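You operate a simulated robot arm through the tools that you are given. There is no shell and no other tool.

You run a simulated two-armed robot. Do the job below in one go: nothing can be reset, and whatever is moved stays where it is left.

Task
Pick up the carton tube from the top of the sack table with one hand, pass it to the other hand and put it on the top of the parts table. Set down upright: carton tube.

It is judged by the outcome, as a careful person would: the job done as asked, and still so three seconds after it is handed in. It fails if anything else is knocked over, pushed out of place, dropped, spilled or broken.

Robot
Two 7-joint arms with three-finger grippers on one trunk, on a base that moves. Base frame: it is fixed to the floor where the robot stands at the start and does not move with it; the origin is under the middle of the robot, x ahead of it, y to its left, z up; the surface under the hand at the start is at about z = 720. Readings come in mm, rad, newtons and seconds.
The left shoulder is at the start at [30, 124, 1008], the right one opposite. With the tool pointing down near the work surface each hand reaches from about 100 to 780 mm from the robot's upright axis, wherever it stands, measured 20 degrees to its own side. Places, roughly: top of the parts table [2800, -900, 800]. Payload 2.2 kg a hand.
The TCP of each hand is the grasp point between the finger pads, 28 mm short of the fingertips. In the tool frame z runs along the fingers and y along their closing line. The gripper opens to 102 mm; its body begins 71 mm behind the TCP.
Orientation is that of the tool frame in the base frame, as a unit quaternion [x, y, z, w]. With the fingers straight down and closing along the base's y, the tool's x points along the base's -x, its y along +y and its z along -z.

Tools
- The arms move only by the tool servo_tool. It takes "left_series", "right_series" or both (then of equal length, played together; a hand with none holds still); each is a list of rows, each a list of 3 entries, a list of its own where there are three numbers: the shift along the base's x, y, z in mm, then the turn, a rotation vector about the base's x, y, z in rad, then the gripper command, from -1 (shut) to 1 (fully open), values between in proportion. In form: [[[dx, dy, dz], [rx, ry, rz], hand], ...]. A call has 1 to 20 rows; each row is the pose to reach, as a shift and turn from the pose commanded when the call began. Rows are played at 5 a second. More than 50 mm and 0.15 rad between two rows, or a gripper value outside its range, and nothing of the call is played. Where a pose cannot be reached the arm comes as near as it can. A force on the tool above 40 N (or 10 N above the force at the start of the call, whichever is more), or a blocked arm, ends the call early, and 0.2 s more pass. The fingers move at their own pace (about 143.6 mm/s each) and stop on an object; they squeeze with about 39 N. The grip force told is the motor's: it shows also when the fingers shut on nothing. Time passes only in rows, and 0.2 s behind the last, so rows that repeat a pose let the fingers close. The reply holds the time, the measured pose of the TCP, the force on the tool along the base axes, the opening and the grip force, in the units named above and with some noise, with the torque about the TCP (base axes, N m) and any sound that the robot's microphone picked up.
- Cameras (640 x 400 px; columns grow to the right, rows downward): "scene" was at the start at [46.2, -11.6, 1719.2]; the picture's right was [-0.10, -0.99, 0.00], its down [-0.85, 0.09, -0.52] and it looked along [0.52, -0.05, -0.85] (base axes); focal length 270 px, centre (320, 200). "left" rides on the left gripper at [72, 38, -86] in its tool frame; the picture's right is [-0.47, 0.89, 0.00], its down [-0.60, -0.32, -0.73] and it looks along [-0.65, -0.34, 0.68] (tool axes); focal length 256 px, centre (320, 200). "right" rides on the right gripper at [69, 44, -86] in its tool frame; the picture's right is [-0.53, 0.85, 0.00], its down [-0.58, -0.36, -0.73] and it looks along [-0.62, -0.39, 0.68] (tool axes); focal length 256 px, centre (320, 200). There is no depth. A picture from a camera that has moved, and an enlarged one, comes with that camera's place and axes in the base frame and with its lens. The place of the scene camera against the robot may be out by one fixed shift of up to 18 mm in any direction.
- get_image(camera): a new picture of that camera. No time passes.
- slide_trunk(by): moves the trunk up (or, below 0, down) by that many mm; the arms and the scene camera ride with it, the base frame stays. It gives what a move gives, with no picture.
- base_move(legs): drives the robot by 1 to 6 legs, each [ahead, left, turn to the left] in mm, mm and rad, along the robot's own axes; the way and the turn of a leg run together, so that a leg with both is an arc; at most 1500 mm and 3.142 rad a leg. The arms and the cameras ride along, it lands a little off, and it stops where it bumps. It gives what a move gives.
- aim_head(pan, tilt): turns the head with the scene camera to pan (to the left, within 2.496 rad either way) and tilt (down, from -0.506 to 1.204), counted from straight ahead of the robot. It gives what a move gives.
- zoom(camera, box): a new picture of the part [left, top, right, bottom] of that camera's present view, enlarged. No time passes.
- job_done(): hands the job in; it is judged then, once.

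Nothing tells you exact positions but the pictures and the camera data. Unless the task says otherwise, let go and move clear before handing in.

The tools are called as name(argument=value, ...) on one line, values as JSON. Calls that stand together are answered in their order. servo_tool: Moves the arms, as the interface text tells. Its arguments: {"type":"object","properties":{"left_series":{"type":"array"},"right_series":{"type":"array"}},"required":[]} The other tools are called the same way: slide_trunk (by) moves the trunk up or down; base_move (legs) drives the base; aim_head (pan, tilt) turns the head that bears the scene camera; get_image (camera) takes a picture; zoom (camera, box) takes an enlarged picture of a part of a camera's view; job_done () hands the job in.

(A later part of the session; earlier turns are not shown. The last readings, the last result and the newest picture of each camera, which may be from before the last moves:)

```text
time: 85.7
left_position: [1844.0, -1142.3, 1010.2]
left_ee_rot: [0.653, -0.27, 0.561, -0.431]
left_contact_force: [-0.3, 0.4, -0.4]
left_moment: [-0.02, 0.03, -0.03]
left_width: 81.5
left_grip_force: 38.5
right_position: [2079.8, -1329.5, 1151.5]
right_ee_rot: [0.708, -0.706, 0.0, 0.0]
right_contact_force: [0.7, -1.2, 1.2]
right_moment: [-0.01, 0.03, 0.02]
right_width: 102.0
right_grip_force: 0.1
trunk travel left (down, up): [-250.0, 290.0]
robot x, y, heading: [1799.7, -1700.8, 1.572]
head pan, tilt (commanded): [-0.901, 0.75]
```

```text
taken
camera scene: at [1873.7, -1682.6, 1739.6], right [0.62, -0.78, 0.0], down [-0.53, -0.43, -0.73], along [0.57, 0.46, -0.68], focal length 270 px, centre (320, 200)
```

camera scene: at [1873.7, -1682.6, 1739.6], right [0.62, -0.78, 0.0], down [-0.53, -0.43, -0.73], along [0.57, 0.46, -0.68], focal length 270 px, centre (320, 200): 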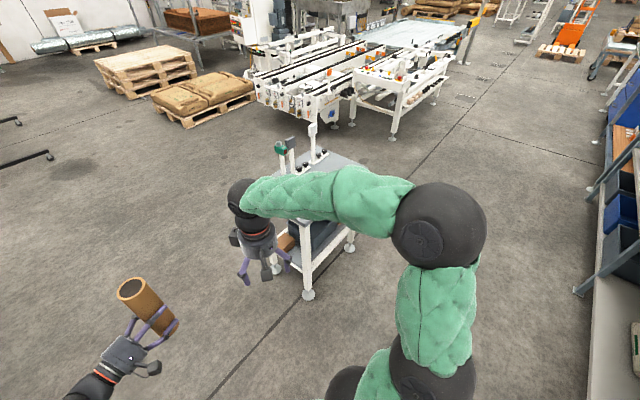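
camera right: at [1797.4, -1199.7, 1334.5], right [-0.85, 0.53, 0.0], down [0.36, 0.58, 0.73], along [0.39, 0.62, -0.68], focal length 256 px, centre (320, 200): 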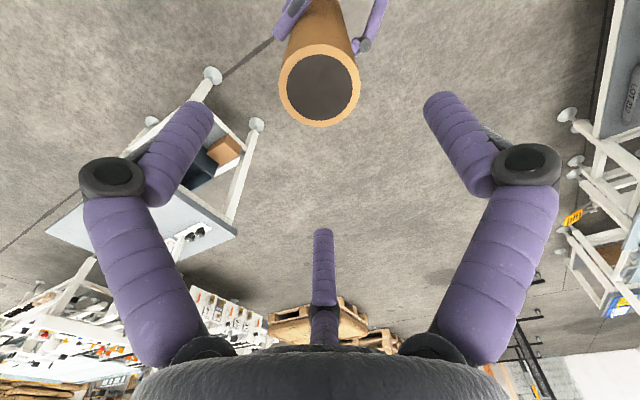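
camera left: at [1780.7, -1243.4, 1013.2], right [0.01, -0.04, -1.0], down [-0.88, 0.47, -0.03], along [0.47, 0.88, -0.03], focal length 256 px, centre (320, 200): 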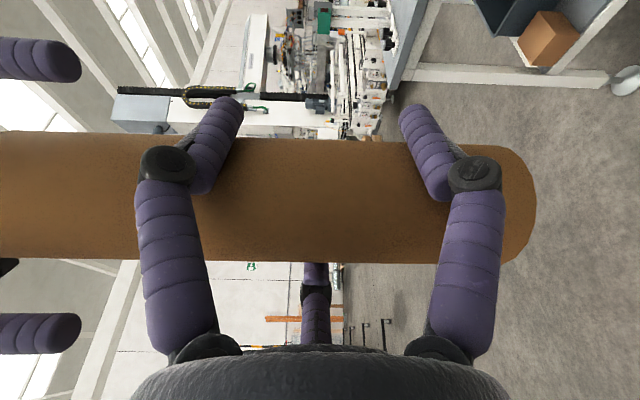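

The right arm is parked. I'll slide the robot right to stand in front of the parts table at a distance, then look at its top closely.

base_move(legs=[[-60, -900, 0]])

aim_head(pan=0.0, tilt=0.85)

get_image(camera="scene")

get_image(camera="left")

get_image(camera="right")

```text
time: 90.4
left_position: [2737.8, -1197.9, 1010.6]
left_ee_rot: [0.653, -0.27, 0.561, -0.431]
left_contact_force: [0.5, 0.0, -1.3]
left_moment: [0.0, 0.04, 0.03]
left_width: 81.6
left_grip_force: 38.8
right_position: [2973.4, -1386.2, 1149.6]
right_ee_rot: [0.709, -0.705, 0.0, 0.0]
right_contact_force: [0.3, -1.0, -0.8]
right_moment: [-0.01, 0.03, -0.02]
right_width: 102.1
right_grip_force: 0.0
trunk travel left (down, up): [-250.0, 290.0]
robot x, y, heading: [2696.9, -1757.1, 1.576]
head pan, tilt (commanded): [-0.901, 0.75]
```

```text
time: 91.6
left_position: [2738.2, -1199.5, 1010.0]
left_ee_rot: [0.653, -0.271, 0.561, -0.431]
left_contact_force: [1.1, 0.8, -0.3]
left_moment: [-0.03, 0.03, -0.01]
left_width: 81.7
left_grip_force: 39.2
right_position: [2973.5, -1384.0, 1151.5]
right_ee_rot: [0.71, -0.705, -0.001, 0.0]
right_contact_force: [-0.5, 0.6, 0.5]
right_moment: [0.02, -0.02, -0.02]
right_width: 102.1
right_grip_force: 0.1
trunk travel left (down, up): [-250.0, 290.0]
robot x, y, heading: [2696.1, -1754.3, 1.577]
head pan, tilt (commanded): [0.0, 0.85]
```

```text
taken
camera scene: at [2703.5, -1712.2, 1731.6], right [1.0, 0.0, 0.0], down [0.0, -0.75, -0.66], along [0.0, 0.66, -0.75], focal length 270 px, centre (320, 200)
```

scene: 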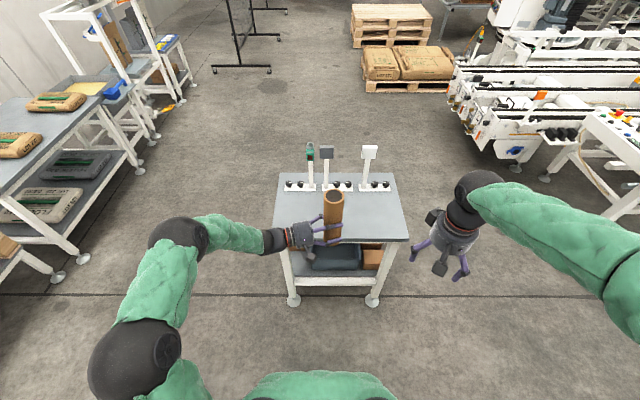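

```text
taken
camera left: at [2674.7, -1299.5, 1013.3], right [0.01, -0.04, -1.0], down [-0.88, 0.47, -0.03], along [0.47, 0.88, -0.03], focal length 256 px, centre (320, 200)
```

left: 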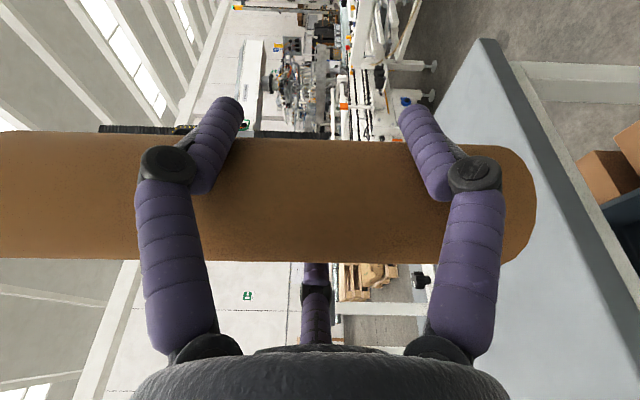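

```text
taken
camera right: at [2931.8, -1453.5, 1236.9], right [-0.85, 0.53, 0.0], down [0.36, 0.58, 0.73], along [0.39, 0.62, -0.68], focal length 256 px, centre (320, 200)
```

right: 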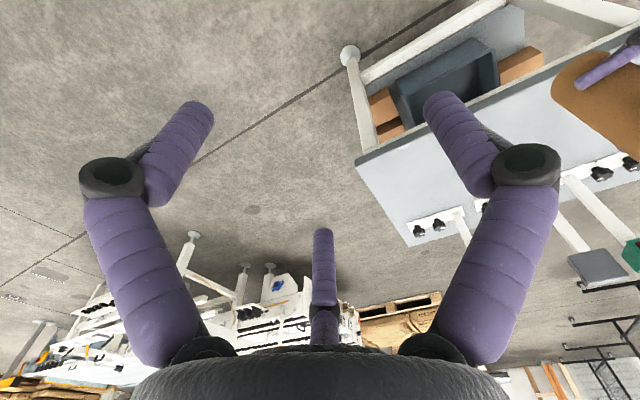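

The parts table is clear in front: x about 2505–3060, y about −1105 to −711, with fixture plates only behind y of about −829. I'll aim to stand the tube near (2780, −985), and first drive forward with its bottom 125 mm above the tabletop.

zoom(camera="scene", box=[250, 130, 430, 260])

base_move(legs=[[100, -45, 0]])

zoom(camera="scene", box=[250, 130, 430, 260])

get_image(camera="left")

```text
3.08 times, centred on (340, 195) of scene
camera zoom: at [2703.5, -1712.2, 1731.6], right [1.0, 0.0, 0.0], down [0.0, -0.75, -0.66], along [0.0, 0.66, -0.75], focal length 830 px, centre (258, 215)
```

zoom: 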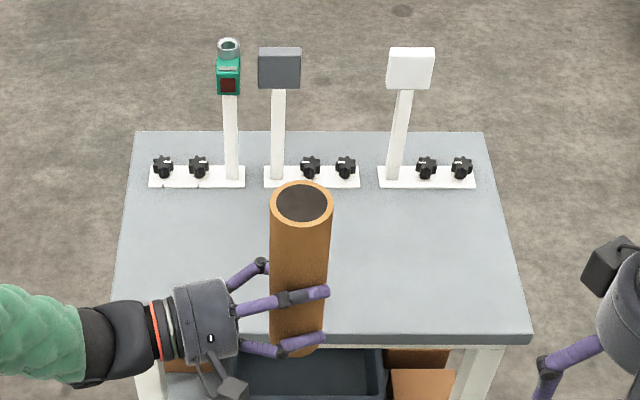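

```text
time: 92.8
left_position: [2782.5, -1096.6, 1008.9]
left_ee_rot: [0.653, -0.269, 0.561, -0.431]
left_contact_force: [0.7, 0.4, -0.5]
left_moment: [0.03, -0.04, -0.03]
left_width: 81.6
left_grip_force: 38.5
right_position: [3019.0, -1282.7, 1150.5]
right_ee_rot: [0.709, -0.705, 0.001, 0.001]
right_contact_force: [1.0, 0.3, -0.5]
right_moment: [-0.07, -0.01, 0.01]
right_width: 102.1
right_grip_force: 0.0
trunk travel left (down, up): [-250.0, 290.0]
robot x, y, heading: [2738.9, -1655.5, 1.577]
head pan, tilt (commanded): [0.0, 0.85]
```

```text
3.08 times, centred on (340, 195) of scene
camera zoom: at [2748.6, -1609.6, 1731.5], right [1.0, 0.0, 0.0], down [0.0, -0.75, -0.66], along [0.0, 0.66, -0.75], focal length 830 px, centre (258, 215)
```

zoom: 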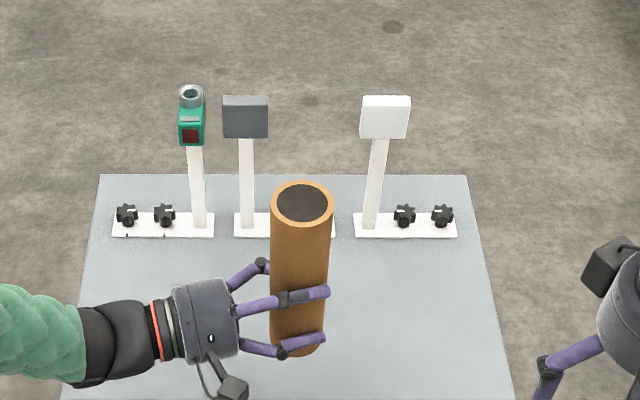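

```text
taken
camera left: at [2719.9, -1197.8, 1012.7], right [0.01, -0.04, -1.0], down [-0.88, 0.47, -0.03], along [0.47, 0.88, -0.03], focal length 256 px, centre (320, 200)
```

left: 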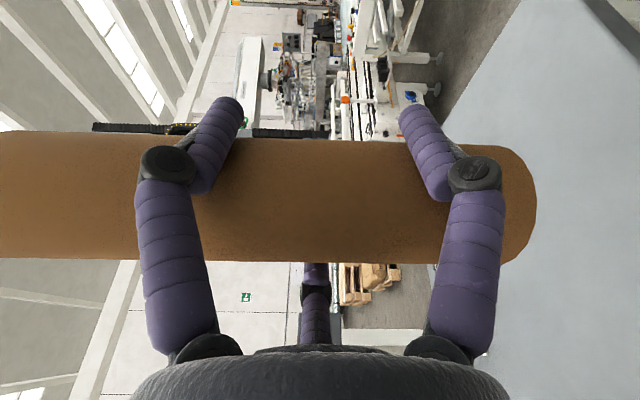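

The tube hangs upright (within about 1°) and I'm now over the table's front. The fixture plates' front edge is at y of about −834, so I'll move another 100 mm forward to bring the tube to y of about −985.

base_move(legs=[[100, 0, 0]])

aim_head(pan=0.0, tilt=1.0)

get_image(camera="scene")

get_image(camera="left")

get_image(camera="right")

```text
time: 94.0
left_position: [2782.5, -996.4, 1010.6]
left_ee_rot: [0.653, -0.271, 0.561, -0.43]
left_contact_force: [0.0, 0.5, -0.8]
left_moment: [0.0, 0.01, -0.02]
left_width: 81.8
left_grip_force: 39.6
right_position: [3017.4, -1182.9, 1150.4]
right_ee_rot: [0.708, -0.706, 0.0, 0.001]
right_contact_force: [0.5, 1.0, -0.8]
right_moment: [-0.05, -0.01, -0.01]
right_width: 101.9
right_grip_force: 0.1
trunk travel left (down, up): [-250.0, 290.0]
robot x, y, heading: [2737.6, -1552.0, 1.579]
head pan, tilt (commanded): [0.0, 0.85]
```

```text
time: 94.7
left_position: [2781.1, -998.0, 1010.4]
left_ee_rot: [0.653, -0.27, 0.561, -0.431]
left_contact_force: [0.0, -0.2, -1.1]
left_moment: [0.0, 0.03, -0.02]
left_width: 81.8
left_grip_force: 39.1
right_position: [3017.4, -1183.6, 1151.6]
right_ee_rot: [0.709, -0.705, 0.0, 0.0]
right_contact_force: [0.6, -0.9, 0.2]
right_moment: [0.03, 0.01, 0.0]
right_width: 101.9
right_grip_force: 0.0
trunk travel left (down, up): [-250.0, 290.0]
robot x, y, heading: [2741.7, -1555.7, 1.576]
head pan, tilt (commanded): [0.0, 1.0]
```

```text
taken
camera scene: at [2747.3, -1520.2, 1720.5], right [1.0, 0.0, 0.0], down [0.0, -0.84, -0.54], along [0.0, 0.54, -0.84], focal length 270 px, centre (320, 200)
```

scene: 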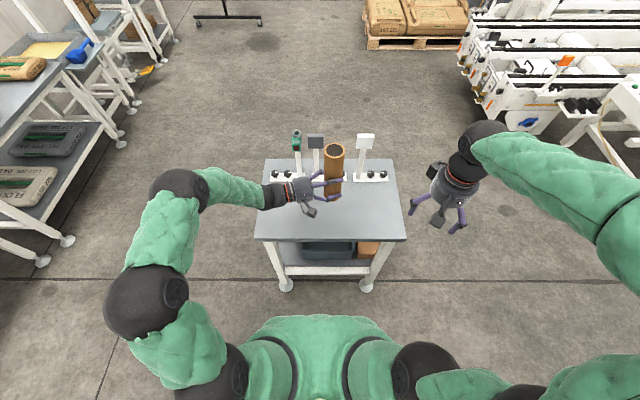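

```text
taken
camera left: at [2718.7, -1098.9, 1013.3], right [0.01, -0.04, -1.0], down [-0.88, 0.47, -0.03], along [0.47, 0.88, -0.03], focal length 256 px, centre (320, 200)
```

left: 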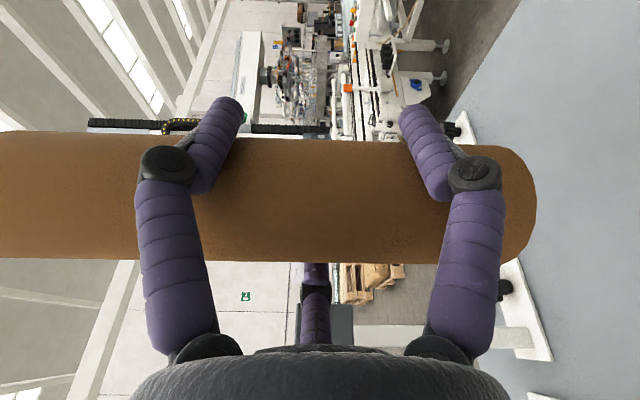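

```text
taken
camera right: at [2975.7, -1252.9, 1236.9], right [-0.85, 0.53, 0.0], down [0.36, 0.58, 0.73], along [0.39, 0.62, -0.68], focal length 256 px, centre (320, 200)
```

right: 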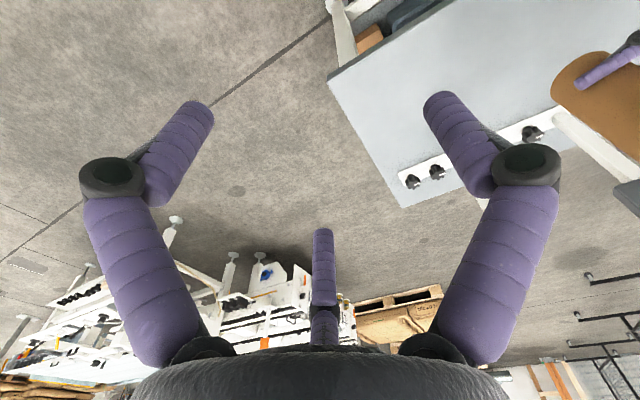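

The tube is over the free part of the table with about 125 mm of clearance below. I'll lower the trunk by 85 mm, keeping the arm's shape, and check the remaining gap.

slide_trunk(by=-85)

get_image(camera="left")

zoom(camera="scene", box=[240, 110, 420, 250])

get_image(camera="right")

```text
time: 95.9
left_position: [2781.1, -997.2, 925.5]
left_ee_rot: [0.653, -0.27, 0.561, -0.431]
left_contact_force: [-0.1, 0.4, -1.2]
left_moment: [0.03, 0.02, -0.02]
left_width: 81.8
left_grip_force: 39.1
right_position: [3017.6, -1183.4, 1066.3]
right_ee_rot: [0.709, -0.706, 0.0, 0.0]
right_contact_force: [0.1, -1.3, 1.1]
right_moment: [0.03, 0.02, 0.01]
right_width: 101.9
right_grip_force: 0.0
trunk travel left (down, up): [-165.0, 375.0]
robot x, y, heading: [2740.6, -1555.9, 1.575]
head pan, tilt (commanded): [0.0, 1.0]
```

```text
taken
camera left: at [2718.7, -1098.5, 928.6], right [0.01, -0.04, -1.0], down [-0.88, 0.47, -0.03], along [0.47, 0.88, -0.03], focal length 256 px, centre (320, 200)
```

left: 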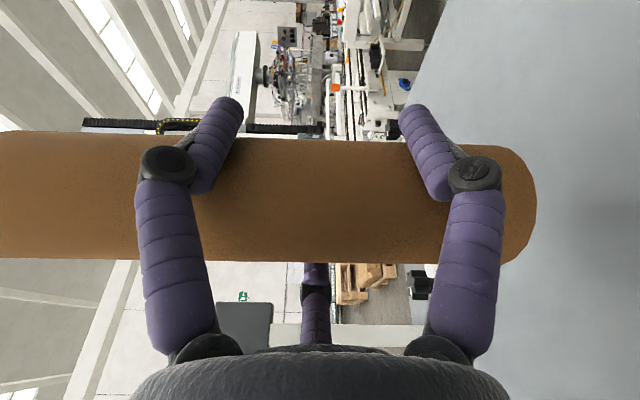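

```text
2.86 times, centred on (330, 180) of scene
camera zoom: at [2747.2, -1519.8, 1635.6], right [1.0, 0.0, 0.0], down [0.0, -0.84, -0.54], along [0.0, 0.54, -0.84], focal length 771 px, centre (291, 257)
```

zoom: 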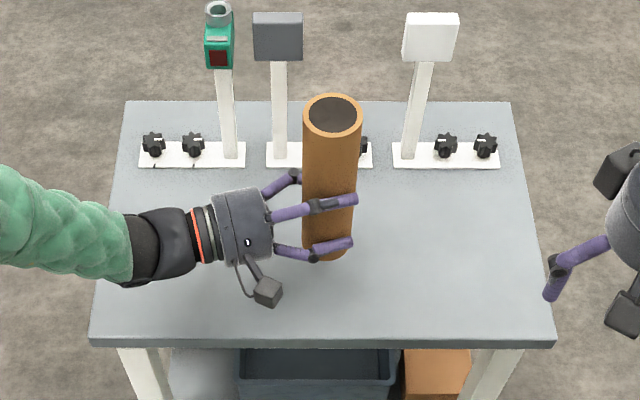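

```text
taken
camera right: at [2975.7, -1252.6, 1152.1], right [-0.85, 0.53, 0.0], down [0.36, 0.58, 0.73], along [0.39, 0.62, -0.68], focal length 256 px, centre (320, 200)
```

right: 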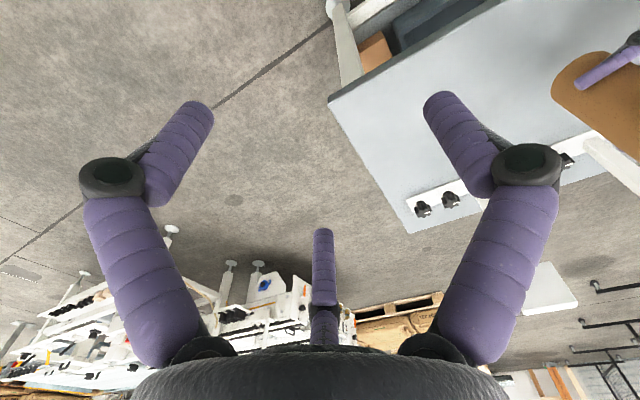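

About 40 mm remains beneath the tube. I'll lower gently with the arm most of the way, then feel for contact.

servo_tool(left_series=[[[0, 0, -7], [0, 0, 0], -1], [[0, 0, -14], [0, 0, 0], -1], [[0, 0, -21], [0, 0, 0], -1], [[0, 0, -28], [0, 0, 0], -1], [[0, 0, -28], [0, 0, 0], -1]])

get_image(camera="left")

zoom(camera="scene", box=[280, 130, 390, 220])

```text
time: 97.1
left_position: [2781.3, -997.9, 898.6]
left_ee_rot: [0.653, -0.271, 0.561, -0.431]
left_contact_force: [-0.8, -0.5, -1.3]
left_moment: [0.0, 0.03, 0.0]
left_width: 81.8
left_grip_force: 39.1
right_position: [3018.8, -1183.4, 1065.7]
right_ee_rot: [0.709, -0.705, 0.001, 0.0]
right_contact_force: [0.3, -0.7, 0.7]
right_moment: [0.01, 0.0, -0.02]
right_width: 101.8
right_grip_force: 0.1
trunk travel left (down, up): [-165.0, 375.0]
robot x, y, heading: [2737.7, -1554.3, 1.575]
head pan, tilt (commanded): [0.0, 1.0]
```

```text
taken
camera left: at [2718.6, -1098.6, 900.1], right [0.01, -0.04, -1.0], down [-0.88, 0.47, -0.03], along [0.47, 0.88, -0.03], focal length 256 px, centre (320, 200)
```

left: 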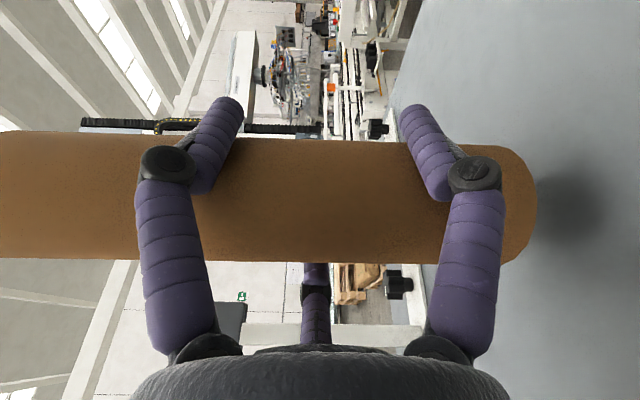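

```text
4.44 times, centred on (335, 175) of scene
camera zoom: at [2747.3, -1519.7, 1635.5], right [1.0, 0.0, 0.0], down [0.0, -0.84, -0.54], along [0.0, 0.54, -0.84], focal length 1199 px, centre (253, 311)
```

zoom: 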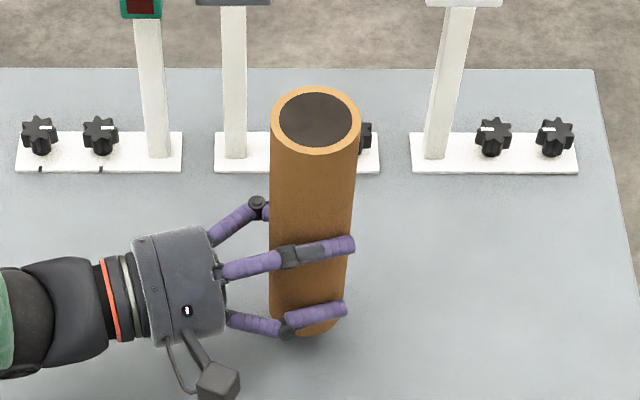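

The shadow under the tube is closing in; about 12 mm should remain. I'll lower in small steps and read the force.

servo_tool(left_series=[[[0, 0, -2], [0, 0, 0], -1], [[0, 0, -4], [0, 0, 0], -1], [[0, 0, -6], [0, 0, 0], -1], [[0, 0, -8], [0, 0, 0], -1], [[0, 0, -8], [0, 0, 0], -1]])

get_image(camera="left")

```text
time: 98.3
left_position: [2781.8, -997.1, 888.3]
left_ee_rot: [0.653, -0.271, 0.561, -0.431]
left_contact_force: [0.1, 0.0, -1.9]
left_moment: [0.04, -0.01, 0.02]
left_width: 81.9
left_grip_force: 39.3
right_position: [3017.6, -1183.8, 1066.7]
right_ee_rot: [0.71, -0.705, 0.0, 0.0]
right_contact_force: [0.1, 0.0, 0.3]
right_moment: [-0.02, -0.01, -0.02]
right_width: 101.9
right_grip_force: 0.1
trunk travel left (down, up): [-165.0, 375.0]
robot x, y, heading: [2737.9, -1556.4, 1.571]
head pan, tilt (commanded): [0.0, 1.0]
```

```text
taken
camera left: at [2718.8, -1098.5, 892.0], right [0.01, -0.04, -1.0], down [-0.88, 0.47, -0.03], along [0.47, 0.88, -0.03], focal length 256 px, centre (320, 200)
```

left: 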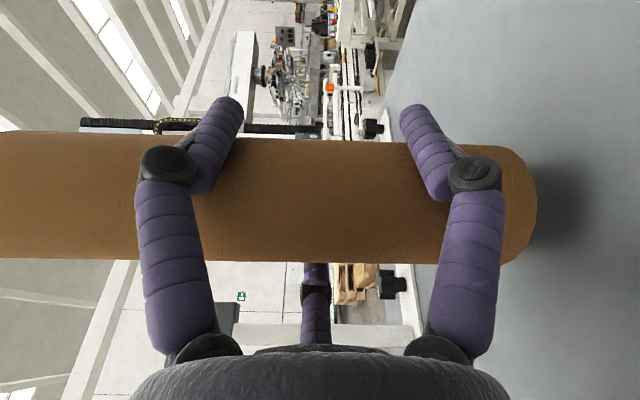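

servo_tool(left_series=[[[0, 0, -1], [0, 0, 0], -1], [[0, 0, -2], [0, 0, 0], -1], [[0, 0, -3], [0, 0, 0], -1], [[0, 0, -3], [0, 0, 0], -1]])

zoom(camera="left", box=[440, 100, 640, 300])

```text
time: 99.3
left_position: [2781.4, -997.6, 885.5]
left_ee_rot: [0.653, -0.27, 0.562, -0.431]
left_contact_force: [-0.2, 0.2, -0.1]
left_moment: [-0.04, -0.01, -0.02]
left_width: 81.9
left_grip_force: 38.1
right_position: [3017.8, -1182.8, 1065.8]
right_ee_rot: [0.709, -0.705, 0.002, 0.0]
right_contact_force: [-0.1, 0.4, -0.3]
right_moment: [-0.04, 0.0, -0.01]
right_width: 101.8
right_grip_force: 0.1
trunk travel left (down, up): [-165.0, 375.0]
robot x, y, heading: [2737.9, -1557.7, 1.577]
head pan, tilt (commanded): [0.0, 1.0]
```

```text
2.00 times, centred on (540, 200) of left
camera zoom: at [2718.6, -1098.5, 889.0], right [0.01, -0.04, -1.0], down [-0.88, 0.47, -0.03], along [0.47, 0.88, -0.03], focal length 512 px, centre (-120, 200)
```

zoom: 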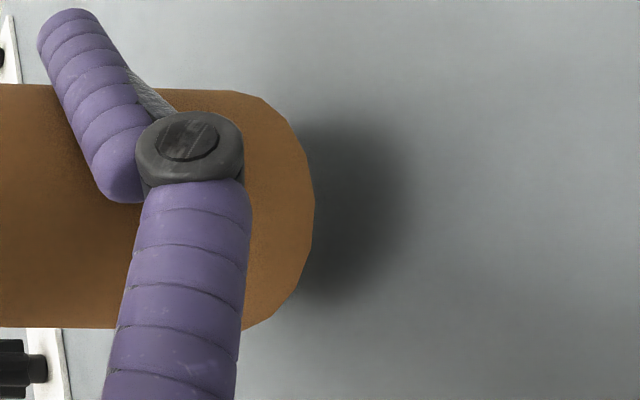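

servo_tool(left_series=[[[0, 0, -1], [0, 0, 0], -1], [[0, 0, -2], [0, 0, 0], -1], [[0, 0, -2], [0, 0, 0], -1], [[0, 0, -2], [0, 0, 0], -1]])

zoom(camera="left", box=[440, 100, 640, 300])

```text
time: 100.3
left_position: [2781.7, -998.0, 883.5]
left_ee_rot: [0.653, -0.271, 0.561, -0.431]
left_contact_force: [-0.3, -0.3, -0.6]
left_moment: [0.01, 0.02, -0.02]
left_width: 81.8
left_grip_force: 39.5
right_position: [3019.5, -1182.9, 1066.1]
right_ee_rot: [0.709, -0.705, 0.0, 0.0]
right_contact_force: [-0.1, 0.3, 0.2]
right_moment: [-0.01, 0.0, 0.03]
right_width: 102.1
right_grip_force: 0.1
trunk travel left (down, up): [-165.0, 375.0]
robot x, y, heading: [2738.7, -1554.3, 1.577]
head pan, tilt (commanded): [0.0, 1.0]
```

```text
2.00 times, centred on (540, 200) of left
camera zoom: at [2718.4, -1098.4, 886.9], right [0.01, -0.04, -1.0], down [-0.88, 0.47, -0.03], along [0.47, 0.88, -0.03], focal length 512 px, centre (-120, 200)
```

zoom: 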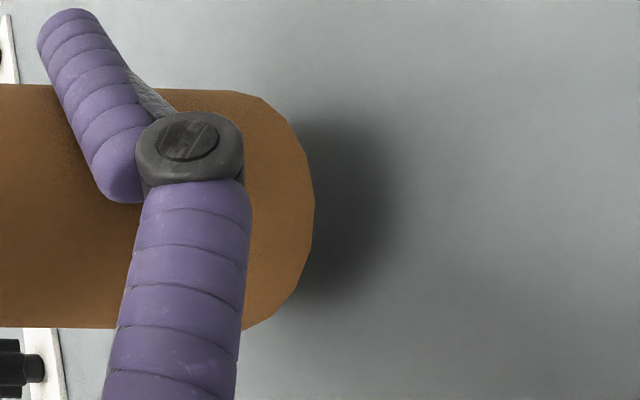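

The shadow is still a few millimetres off, with no contact force yet. I'll keep lowering slowly.

servo_tool(left_series=[[[0, 0, -1], [0, 0, 0], -1], [[0, 0, -2], [0, 0, 0], -1], [[0, 0, -3], [0, 0, 0], -1], [[0, 0, -3], [0, 0, 0], -1], [[0, 0, -3], [0, 0, 0], -1]])

zoom(camera="left", box=[440, 100, 640, 300])

```text
time: 101.5
left_position: [2780.4, -997.2, 879.7]
left_ee_rot: [0.653, -0.27, 0.561, -0.431]
left_contact_force: [0.1, 0.3, -1.0]
left_moment: [-0.02, 0.0, 0.05]
left_width: 82.1
left_grip_force: 39.7
right_position: [3018.1, -1184.1, 1065.7]
right_ee_rot: [0.709, -0.705, 0.001, 0.001]
right_contact_force: [-0.3, -0.3, -0.6]
right_moment: [0.0, -0.02, 0.01]
right_width: 102.0
right_grip_force: 0.1
trunk travel left (down, up): [-165.0, 375.0]
robot x, y, heading: [2738.8, -1556.0, 1.577]
head pan, tilt (commanded): [0.0, 1.0]
```

```text
2.00 times, centred on (540, 200) of left
camera zoom: at [2718.6, -1098.4, 884.3], right [0.01, -0.04, -1.0], down [-0.88, 0.47, -0.03], along [0.47, 0.88, -0.03], focal length 512 px, centre (-120, 200)
```

zoom: 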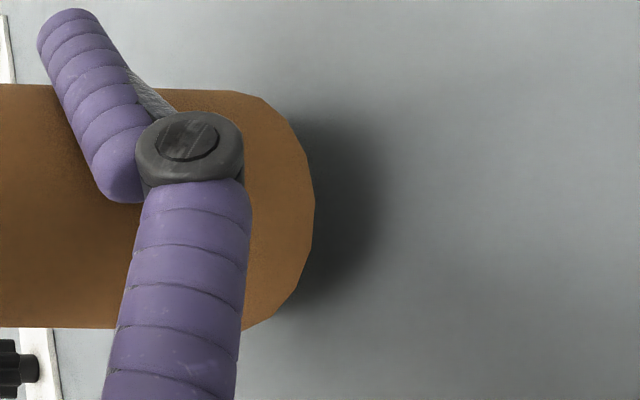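

servo_tool(left_series=[[[0, 0, -1], [0, 0, 0], -1], [[0, 0, -2], [0, 0, 0], -1], [[0, 0, -3], [0, 0, 0], -1], [[0, 0, -3], [0, 0, 0], -1], [[0, 0, -3], [0, 0, 0], -1]])

zoom(camera="left", box=[440, 100, 640, 300])

zoom(camera="scene", box=[260, 130, 390, 220])

```text
time: 102.7
left_position: [2782.0, -998.6, 878.7]
left_ee_rot: [0.653, -0.27, 0.561, -0.431]
left_contact_force: [-0.3, -0.2, -0.9]
left_moment: [0.0, -0.01, -0.04]
left_width: 81.7
left_grip_force: 39.0
right_position: [3017.5, -1183.4, 1066.5]
right_ee_rot: [0.709, -0.705, 0.001, 0.0]
right_contact_force: [0.2, -0.5, 0.1]
right_moment: [0.03, 0.05, -0.02]
right_width: 102.2
right_grip_force: 0.1
trunk travel left (down, up): [-165.0, 375.0]
robot x, y, heading: [2739.3, -1555.6, 1.575]
head pan, tilt (commanded): [0.0, 1.0]
```

```text
2.00 times, centred on (540, 200) of left
camera zoom: at [2718.5, -1098.4, 881.3], right [0.01, -0.04, -1.0], down [-0.88, 0.47, -0.03], along [0.47, 0.88, -0.03], focal length 512 px, centre (-120, 200)
```

zoom: 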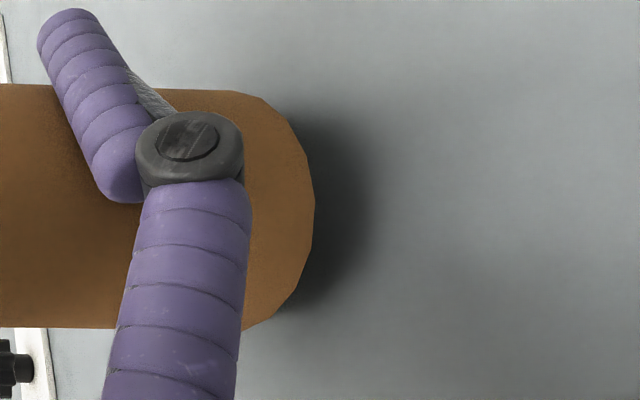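

```text
4.44 times, centred on (325, 175) of scene
camera zoom: at [2747.2, -1519.6, 1635.5], right [1.0, 0.0, 0.0], down [0.0, -0.84, -0.54], along [0.0, 0.54, -0.84], focal length 1199 px, centre (298, 311)
```

zoom: 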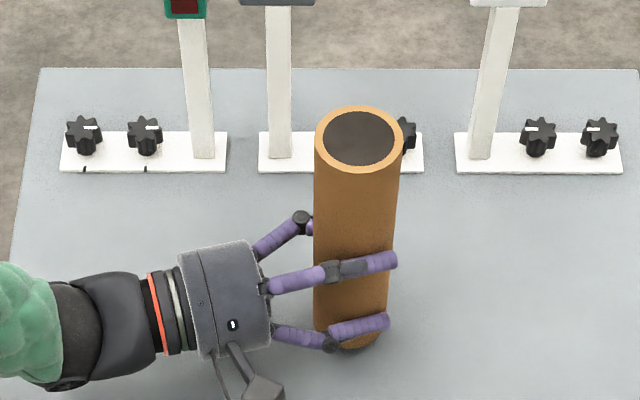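

Still no contact, and the gap keeps shrinking. I'll continue in small steps.

servo_tool(left_series=[[[0, 0, -1], [0, 0, 0], -1], [[0, 0, -2], [0, 0, 0], -1], [[0, 0, -3], [0, 0, 0], -1], [[0, 0, -3], [0, 0, 0], -1], [[0, 0, -3], [0, 0, 0], -1]])

zoom(camera="left", box=[440, 100, 640, 300])

```text
time: 103.9
left_position: [2781.7, -998.0, 874.9]
left_ee_rot: [0.653, -0.27, 0.561, -0.431]
left_contact_force: [-0.2, 0.1, -0.9]
left_moment: [0.02, 0.0, 0.01]
left_width: 81.9
left_grip_force: 39.3
right_position: [3018.4, -1183.5, 1066.1]
right_ee_rot: [0.709, -0.706, 0.0, 0.0]
right_contact_force: [0.2, 0.1, -0.1]
right_moment: [-0.03, 0.03, -0.02]
right_width: 102.1
right_grip_force: 0.0
trunk travel left (down, up): [-165.0, 375.0]
robot x, y, heading: [2740.5, -1552.1, 1.576]
head pan, tilt (commanded): [0.0, 1.0]
```

```text
2.00 times, centred on (540, 200) of left
camera zoom: at [2718.7, -1098.4, 878.2], right [0.01, -0.04, -1.0], down [-0.88, 0.47, -0.03], along [0.47, 0.88, -0.03], focal length 512 px, centre (-120, 200)
```

zoom: 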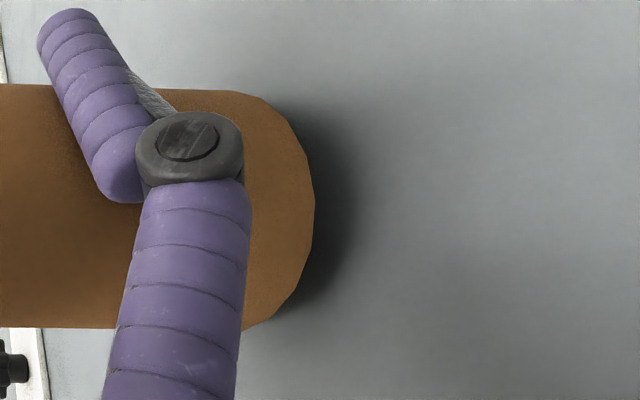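

servo_tool(left_series=[[[0, 0, -1], [0, 0, 0], -1], [[0, 0, -2], [0, 0, 0], -1], [[0, 0, -3], [0, 0, 0], -1], [[0, 0, -3], [0, 0, 0], -1], [[0, 0, -3], [0, 0, 0], -1]])

zoom(camera="left", box=[440, 100, 640, 300])

```text
time: 105.1
left_position: [2781.8, -997.9, 871.8]
left_ee_rot: [0.653, -0.27, 0.561, -0.431]
left_contact_force: [-0.3, 0.1, -1.4]
left_moment: [-0.01, 0.01, 0.0]
left_width: 81.6
left_grip_force: 38.8
right_position: [3018.8, -1184.5, 1065.9]
right_ee_rot: [0.709, -0.705, 0.001, 0.002]
right_contact_force: [0.3, 0.4, -0.5]
right_moment: [-0.01, 0.01, -0.04]
right_width: 101.9
right_grip_force: 0.1
trunk travel left (down, up): [-165.0, 375.0]
robot x, y, heading: [2738.9, -1553.8, 1.569]
head pan, tilt (commanded): [0.0, 1.0]
```

```text
2.00 times, centred on (540, 200) of left
camera zoom: at [2718.8, -1098.7, 875.1], right [0.01, -0.04, -1.0], down [-0.88, 0.47, -0.03], along [0.47, 0.88, -0.03], focal length 512 px, centre (-120, 200)
```

zoom: 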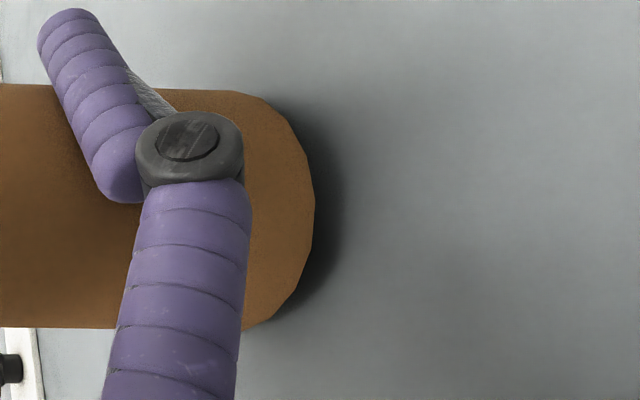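

servo_tool(left_series=[[[0, 0, -1], [0, 0, 0], -1], [[0, 0, -2], [0, 0, 0], -1], [[0, 0, -2], [0, 0, 0], -1], [[0, 0, -2], [0, 0, 0], -1]])

zoom(camera="left", box=[440, 100, 640, 300])

```text
time: 106.1
left_position: [2781.6, -996.9, 870.1]
left_ee_rot: [0.653, -0.27, 0.561, -0.431]
left_contact_force: [-0.1, 0.2, -1.6]
left_moment: [0.01, -0.06, 0.0]
left_width: 81.9
left_grip_force: 39.0
right_position: [3017.4, -1182.9, 1065.5]
right_ee_rot: [0.709, -0.705, 0.0, 0.0]
right_contact_force: [-0.2, -0.6, 0.0]
right_moment: [0.04, 0.02, -0.02]
right_width: 101.8
right_grip_force: 0.0
trunk travel left (down, up): [-165.0, 375.0]
robot x, y, heading: [2736.7, -1553.2, 1.577]
head pan, tilt (commanded): [0.0, 1.0]
```

```text
2.00 times, centred on (540, 200) of left
camera zoom: at [2718.9, -1098.5, 873.3], right [0.01, -0.04, -1.0], down [-0.88, 0.47, -0.03], along [0.47, 0.88, -0.03], focal length 512 px, centre (-120, 200)
```

zoom: 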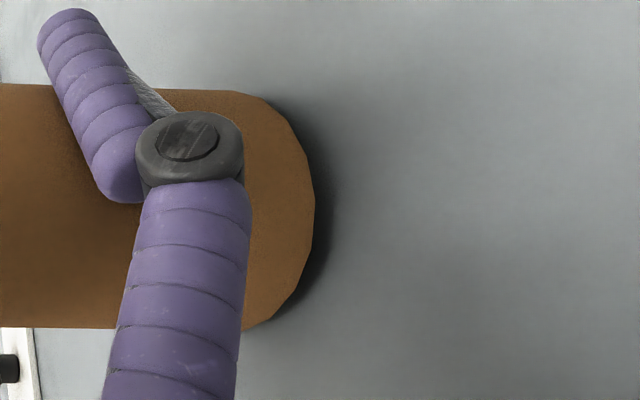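

The shadow edge has nearly met the tube's foot. I'll take two more 1 mm steps and read the force.

servo_tool(left_series=[[[0, 0, -1], [0, 0, 0], -1], [[0, 0, -1], [0, 0, 0], -1], [[0, 0, -2], [0, 0, 0], -1], [[0, 0, -2], [0, 0, 0], -1]])

zoom(camera="left", box=[440, 100, 640, 300])

```text
time: 107.1
left_position: [2782.2, -997.5, 868.9]
left_ee_rot: [0.653, -0.27, 0.561, -0.431]
left_contact_force: [0.1, 0.7, -0.4]
left_moment: [0.0, 0.04, 0.02]
left_width: 81.7
left_grip_force: 39.6
right_position: [3018.3, -1183.6, 1065.4]
right_ee_rot: [0.709, -0.705, 0.0, 0.001]
right_contact_force: [-0.4, -0.3, -0.3]
right_moment: [0.02, 0.02, 0.0]
right_width: 102.4
right_grip_force: 0.0
trunk travel left (down, up): [-165.0, 375.0]
robot x, y, heading: [2741.8, -1552.6, 1.576]
head pan, tilt (commanded): [0.0, 1.0]
```

```text
2.00 times, centred on (540, 200) of left
camera zoom: at [2719.0, -1098.6, 871.2], right [0.01, -0.04, -1.0], down [-0.88, 0.47, -0.03], along [0.47, 0.88, -0.03], focal length 512 px, centre (-120, 200)
```

zoom: 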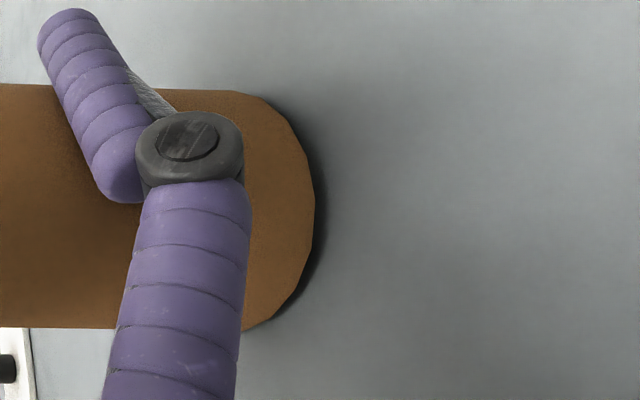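

servo_tool(left_series=[[[0, 0, -0.5], [0, 0, 0], -1], [[0, 0, -1], [0, 0, 0], -1], [[0, 0, -1], [0, 0, 0], -1], [[0, 0, -1], [0, 0, 0], -1]])

zoom(camera="left", box=[440, 100, 640, 300])

```text
time: 108.1
left_position: [2781.4, -997.6, 868.1]
left_ee_rot: [0.652, -0.27, 0.562, -0.431]
left_contact_force: [0.0, -0.1, -0.7]
left_moment: [-0.02, 0.0, 0.02]
left_width: 81.6
left_grip_force: 38.5
right_position: [3017.7, -1183.8, 1066.2]
right_ee_rot: [0.709, -0.706, 0.0, 0.0]
right_contact_force: [0.0, -0.4, 0.3]
right_moment: [0.01, -0.01, 0.02]
right_width: 102.0
right_grip_force: 0.1
trunk travel left (down, up): [-165.0, 375.0]
robot x, y, heading: [2738.7, -1557.5, 1.577]
head pan, tilt (commanded): [0.0, 1.0]
```

```text
2.00 times, centred on (540, 200) of left
camera zoom: at [2719.0, -1098.5, 870.2], right [0.01, -0.04, -1.0], down [-0.88, 0.47, -0.03], along [0.47, 0.88, -0.03], focal length 512 px, centre (-120, 200)
```

zoom: 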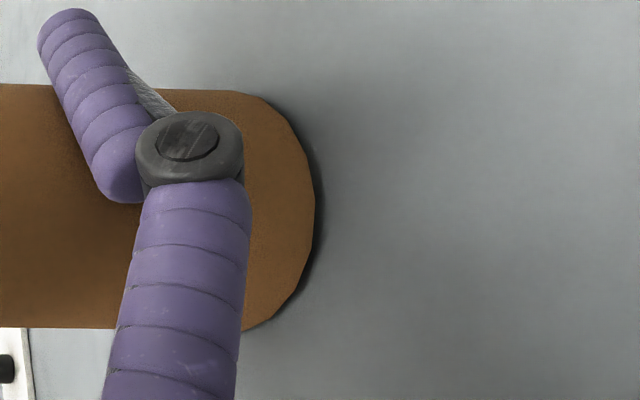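

servo_tool(left_series=[[[0, 0, -0.5], [0, 0, 0], -1], [[0, 0, -1], [0, 0, 0], -1], [[0, 0, -1.5], [0, 0, 0], -1], [[0, 0, -1.5], [0, 0, 0], -1], [[0, 0, -1.5], [0, 0, 0], -1]])

zoom(camera="left", box=[440, 100, 640, 300])

```text
time: 109.3
left_position: [2781.3, -996.8, 865.9]
left_ee_rot: [0.653, -0.269, 0.562, -0.431]
left_contact_force: [0.1, -0.1, 0.2]
left_moment: [-0.02, 0.02, 0.05]
left_width: 81.8
left_grip_force: 39.0
right_position: [3017.7, -1182.9, 1065.2]
right_ee_rot: [0.709, -0.705, 0.001, 0.001]
right_contact_force: [0.2, -0.5, -0.1]
right_moment: [-0.03, 0.01, -0.02]
right_width: 101.9
right_grip_force: 0.1
trunk travel left (down, up): [-165.0, 375.0]
robot x, y, heading: [2739.5, -1553.3, 1.579]
head pan, tilt (commanded): [0.0, 1.0]
```

```text
2.00 times, centred on (540, 200) of left
camera zoom: at [2718.8, -1098.6, 868.6], right [0.01, -0.04, -1.0], down [-0.88, 0.47, -0.03], along [0.47, 0.88, -0.03], focal length 512 px, centre (-120, 200)
```

zoom: 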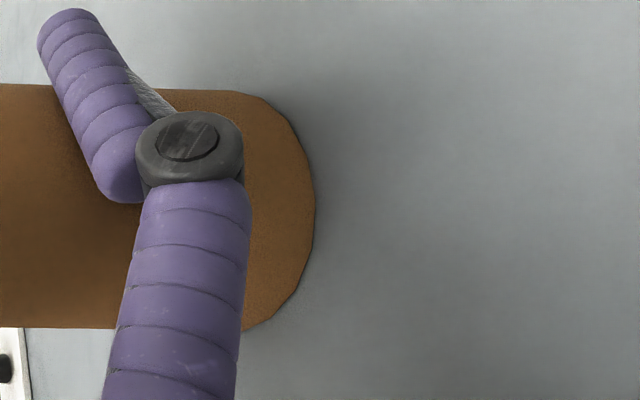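

The shadow has closed up, so the tube is at the tabletop. I'll take one more small step to confirm with force.

servo_tool(left_series=[[[0, 0, -0.5], [0, 0, 0], -1], [[0, 0, -0.5], [0, 0, 0], -1], [[0, 0, -0.5], [0, 0, 0], -1], [[0, 0, -0.5], [0, 0, 0], -1]])

zoom(camera="left", box=[440, 100, 640, 300])

zoom(camera="scene", box=[260, 130, 390, 220])

```text
time: 110.3
left_position: [2780.7, -998.6, 866.2]
left_ee_rot: [0.653, -0.27, 0.561, -0.431]
left_contact_force: [-0.2, -0.1, -1.1]
left_moment: [-0.02, -0.01, -0.05]
left_width: 81.8
left_grip_force: 39.2
right_position: [3017.1, -1183.0, 1066.2]
right_ee_rot: [0.708, -0.706, 0.001, 0.001]
right_contact_force: [0.1, -0.3, -0.5]
right_moment: [0.05, 0.02, 0.01]
right_width: 101.9
right_grip_force: 0.1
trunk travel left (down, up): [-165.0, 375.0]
robot x, y, heading: [2741.2, -1556.6, 1.576]
head pan, tilt (commanded): [0.0, 1.0]
```

```text
2.00 times, centred on (540, 200) of left
camera zoom: at [2718.7, -1098.5, 868.2], right [0.01, -0.04, -1.0], down [-0.88, 0.47, -0.03], along [0.47, 0.88, -0.03], focal length 512 px, centre (-120, 200)
```

zoom: 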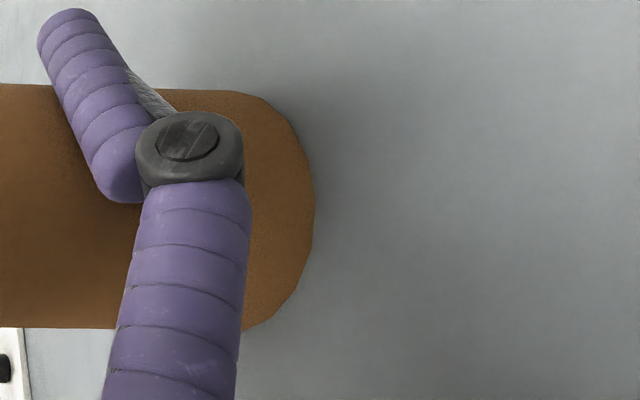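

```text
4.44 times, centred on (325, 175) of scene
camera zoom: at [2747.2, -1519.6, 1635.5], right [1.0, 0.0, 0.0], down [0.0, -0.84, -0.54], along [0.0, 0.54, -0.84], focal length 1199 px, centre (298, 311)
```

zoom: 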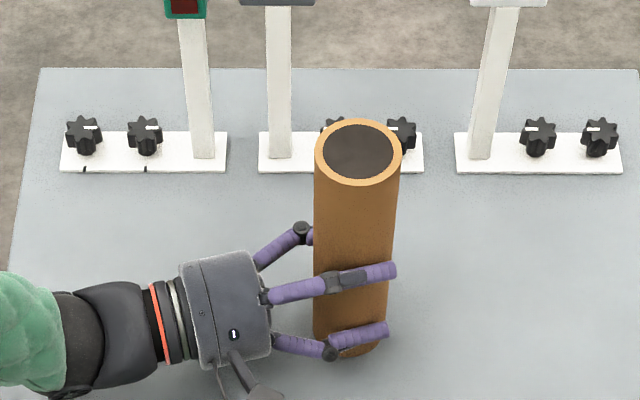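

servo_tool(left_series=[[[0, 0, -0.5], [0, 0, 0], -1], [[0, 0, -1], [0, 0, 0], -1], [[0, 0, -1], [0, 0, 0], -1], [[0, 0, -1], [0, 0, 0], -1]])

zoom(camera="left", box=[440, 100, 640, 300])

```text
time: 111.3
left_position: [2781.0, -996.8, 865.5]
left_ee_rot: [0.653, -0.27, 0.561, -0.431]
left_contact_force: [1.1, -0.6, 6.9]
left_moment: [-0.02, 0.1, 0.01]
left_width: 81.6
left_grip_force: 39.1
right_position: [3018.2, -1184.4, 1065.3]
right_ee_rot: [0.708, -0.706, 0.0, -0.001]
right_contact_force: [-0.4, -0.3, -0.9]
right_moment: [0.02, 0.0, 0.0]
right_width: 102.2
right_grip_force: 0.1
trunk travel left (down, up): [-165.0, 375.0]
robot x, y, heading: [2736.2, -1555.4, 1.574]
head pan, tilt (commanded): [0.0, 1.0]
```

```text
2.00 times, centred on (540, 200) of left
camera zoom: at [2718.7, -1098.6, 867.9], right [0.01, -0.04, -1.0], down [-0.88, 0.47, -0.03], along [0.47, 0.88, -0.03], focal length 512 px, centre (-120, 200)
```

zoom: 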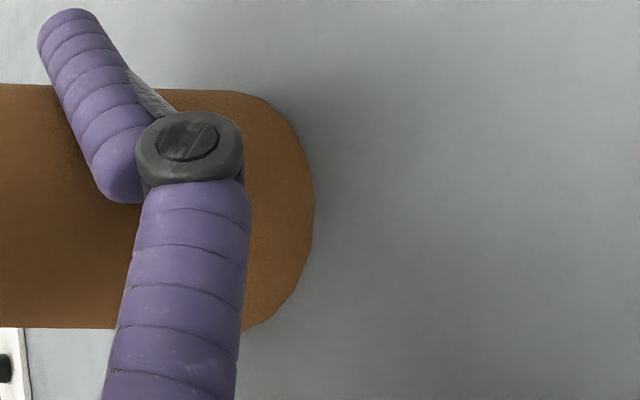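

Contact is confirmed at about 7 N, with the tube's foot flat on the tabletop. I'll relieve the pressure slightly and open the left fingers slowly.

servo_tool(left_series=[[[0, 0, 0.5], [0, 0, 0], -1], [[0, 0, 0.5], [0, 0, 0], -1], [[0, 0, 0.5], [0, 0, 0], 0.55], [[0, 0, 0.5], [0, 0, 0], 0.65], [[0, 0, 0.5], [0, 0, 0], 0.75], [[0, 0, 0.5], [0, 0, 0], 0.85], [[0, 0, 0.5], [0, 0, 0], 0.95], [[0, 0, 0.5], [0, 0, 0], 1], [[0, 0, 0.5], [0, 0, 0], 1]])

get_image(camera="left")

zoom(camera="scene", box=[260, 130, 390, 220])

```text
time: 113.3
left_position: [2781.0, -997.4, 865.3]
left_ee_rot: [0.653, -0.271, 0.56, -0.432]
left_contact_force: [-0.2, -0.8, 0.3]
left_moment: [0.02, 0.03, 0.02]
left_width: 101.9
left_grip_force: 0.0
right_position: [3017.5, -1183.5, 1065.8]
right_ee_rot: [0.709, -0.705, 0.0, 0.0]
right_contact_force: [-1.3, 0.1, -0.6]
right_moment: [-0.06, -0.01, -0.02]
right_width: 102.0
right_grip_force: 0.1
trunk travel left (down, up): [-165.0, 375.0]
robot x, y, heading: [2739.0, -1554.0, 1.575]
head pan, tilt (commanded): [0.0, 1.0]
```

```text
taken
camera left: at [2718.7, -1098.5, 867.9], right [0.01, -0.04, -1.0], down [-0.88, 0.47, -0.03], along [0.47, 0.88, -0.03], focal length 256 px, centre (320, 200)
```

left: 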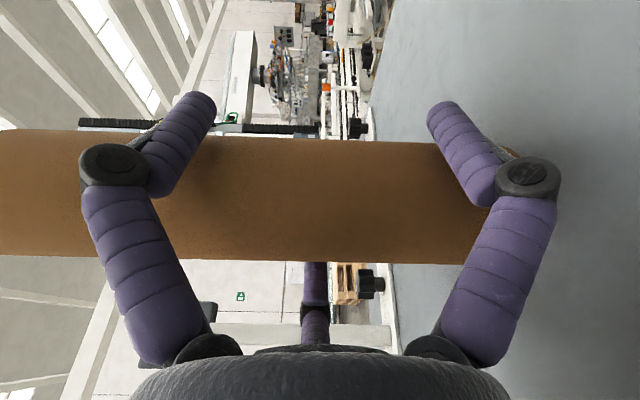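

```text
4.44 times, centred on (325, 175) of scene
camera zoom: at [2747.2, -1519.7, 1635.5], right [1.0, 0.0, 0.0], down [0.0, -0.84, -0.54], along [0.0, 0.54, -0.84], focal length 1199 px, centre (298, 311)
```

zoom: 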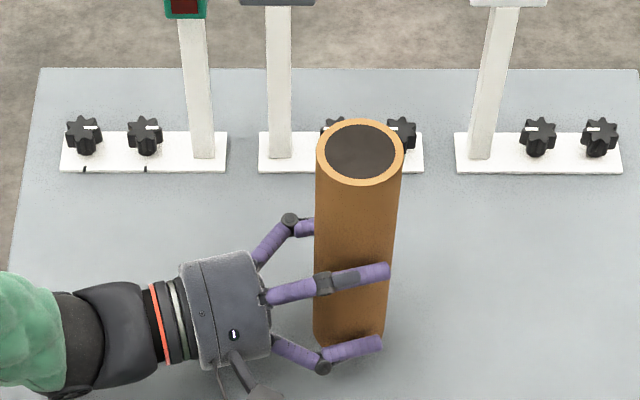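

The tube stands freely, sitting a little nearer the two rear fingers. I'll nudge the hand 4 mm to centre the gap, then draw straight back along the fingers.

servo_tool(left_series=[[[0.5, -2, 0], [0, 0, 0], 1], [[1, -4, 0], [0, 0, 0], 1], [[1, -4, 0], [0, 0, 0], 1]])

get_image(camera="left")

```text
time: 114.1
left_position: [2782.2, -1000.9, 864.1]
left_ee_rot: [0.652, -0.27, 0.561, -0.431]
left_contact_force: [0.1, -0.1, -0.5]
left_moment: [0.0, 0.0, -0.01]
left_width: 101.9
left_grip_force: 0.1
right_position: [3017.0, -1183.7, 1066.9]
right_ee_rot: [0.709, -0.705, 0.001, 0.001]
right_contact_force: [0.3, 0.3, 0.0]
right_moment: [0.03, 0.0, 0.0]
right_width: 101.9
right_grip_force: 0.1
trunk travel left (down, up): [-165.0, 375.0]
robot x, y, heading: [2739.9, -1556.6, 1.576]
head pan, tilt (commanded): [0.0, 1.0]
```

```text
taken
camera left: at [2719.9, -1102.6, 868.0], right [0.01, -0.04, -1.0], down [-0.88, 0.47, -0.03], along [0.47, 0.88, -0.03], focal length 256 px, centre (320, 200)
```

left: 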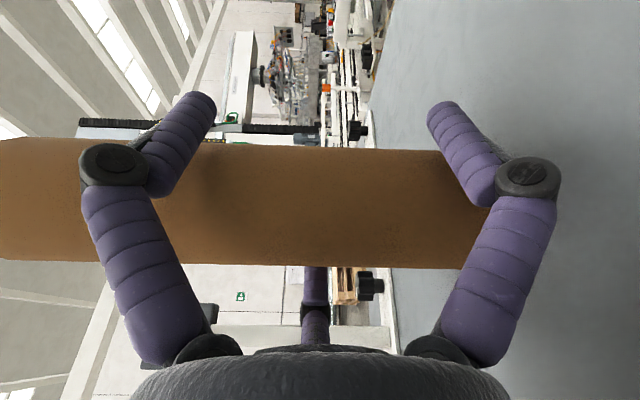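

The gap is centred. I'm drawing the left hand straight back now.

servo_tool(left_series=[[[-7.7, -2.1, 0], [0, 0, 0], 1], [[-15.4, -4.2, 0], [0, 0, 0], 1], [[-25, -6.8, 0], [0, 0, 0], 1], [[-34.7, -9.4, 0], [0, 0, 0], 1], [[-44.3, -12, 0], [0, 0, 0], 1], [[-56, -15.2, 0], [0, 0, 0], 1], [[-67.5, -18.3, 0], [0, 0, 0], 1], [[-82, -22.2, 0], [0, 0, 0], 1], [[-96.4, -26.1, 0], [0, 0, 0], 1], [[-115.7, -31.4, 0], [0, 0, 0], 1], [[-135, -36.6, 0], [0, 0, 0], 1]])

get_image(camera="left")

zoom(camera="scene", box=[230, 120, 410, 250])

```text
time: 116.5
left_position: [2648.2, -1038.5, 865.0]
left_ee_rot: [0.653, -0.271, 0.56, -0.432]
left_contact_force: [0.6, 0.2, 0.3]
left_moment: [0.01, 0.01, 0.03]
left_width: 102.2
left_grip_force: 0.1
right_position: [3018.5, -1182.9, 1066.7]
right_ee_rot: [0.709, -0.705, 0.0, 0.001]
right_contact_force: [0.2, -0.3, -1.0]
right_moment: [0.01, 0.0, 0.01]
right_width: 101.8
right_grip_force: 0.1
trunk travel left (down, up): [-165.0, 375.0]
robot x, y, heading: [2736.7, -1555.7, 1.579]
head pan, tilt (commanded): [0.0, 1.0]
```

```text
taken
camera left: at [2585.1, -1139.5, 867.6], right [0.01, -0.04, -1.0], down [-0.88, 0.47, -0.03], along [0.47, 0.88, -0.03], focal length 256 px, centre (320, 200)
```

left: 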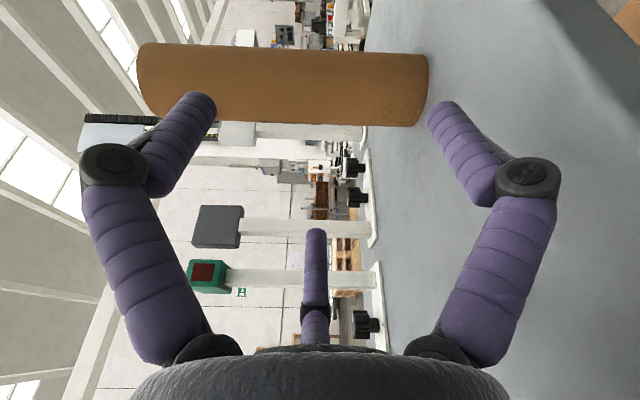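

```text
3.08 times, centred on (320, 185) of scene
camera zoom: at [2746.9, -1519.8, 1635.5], right [1.0, 0.0, 0.0], down [0.0, -0.84, -0.54], along [0.0, 0.54, -0.84], focal length 830 px, centre (320, 246)
```

zoom: 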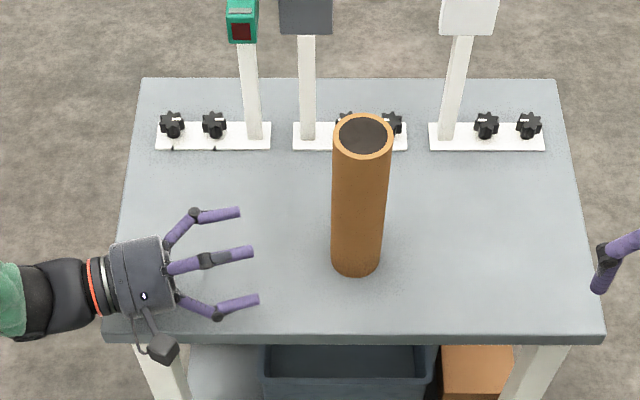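

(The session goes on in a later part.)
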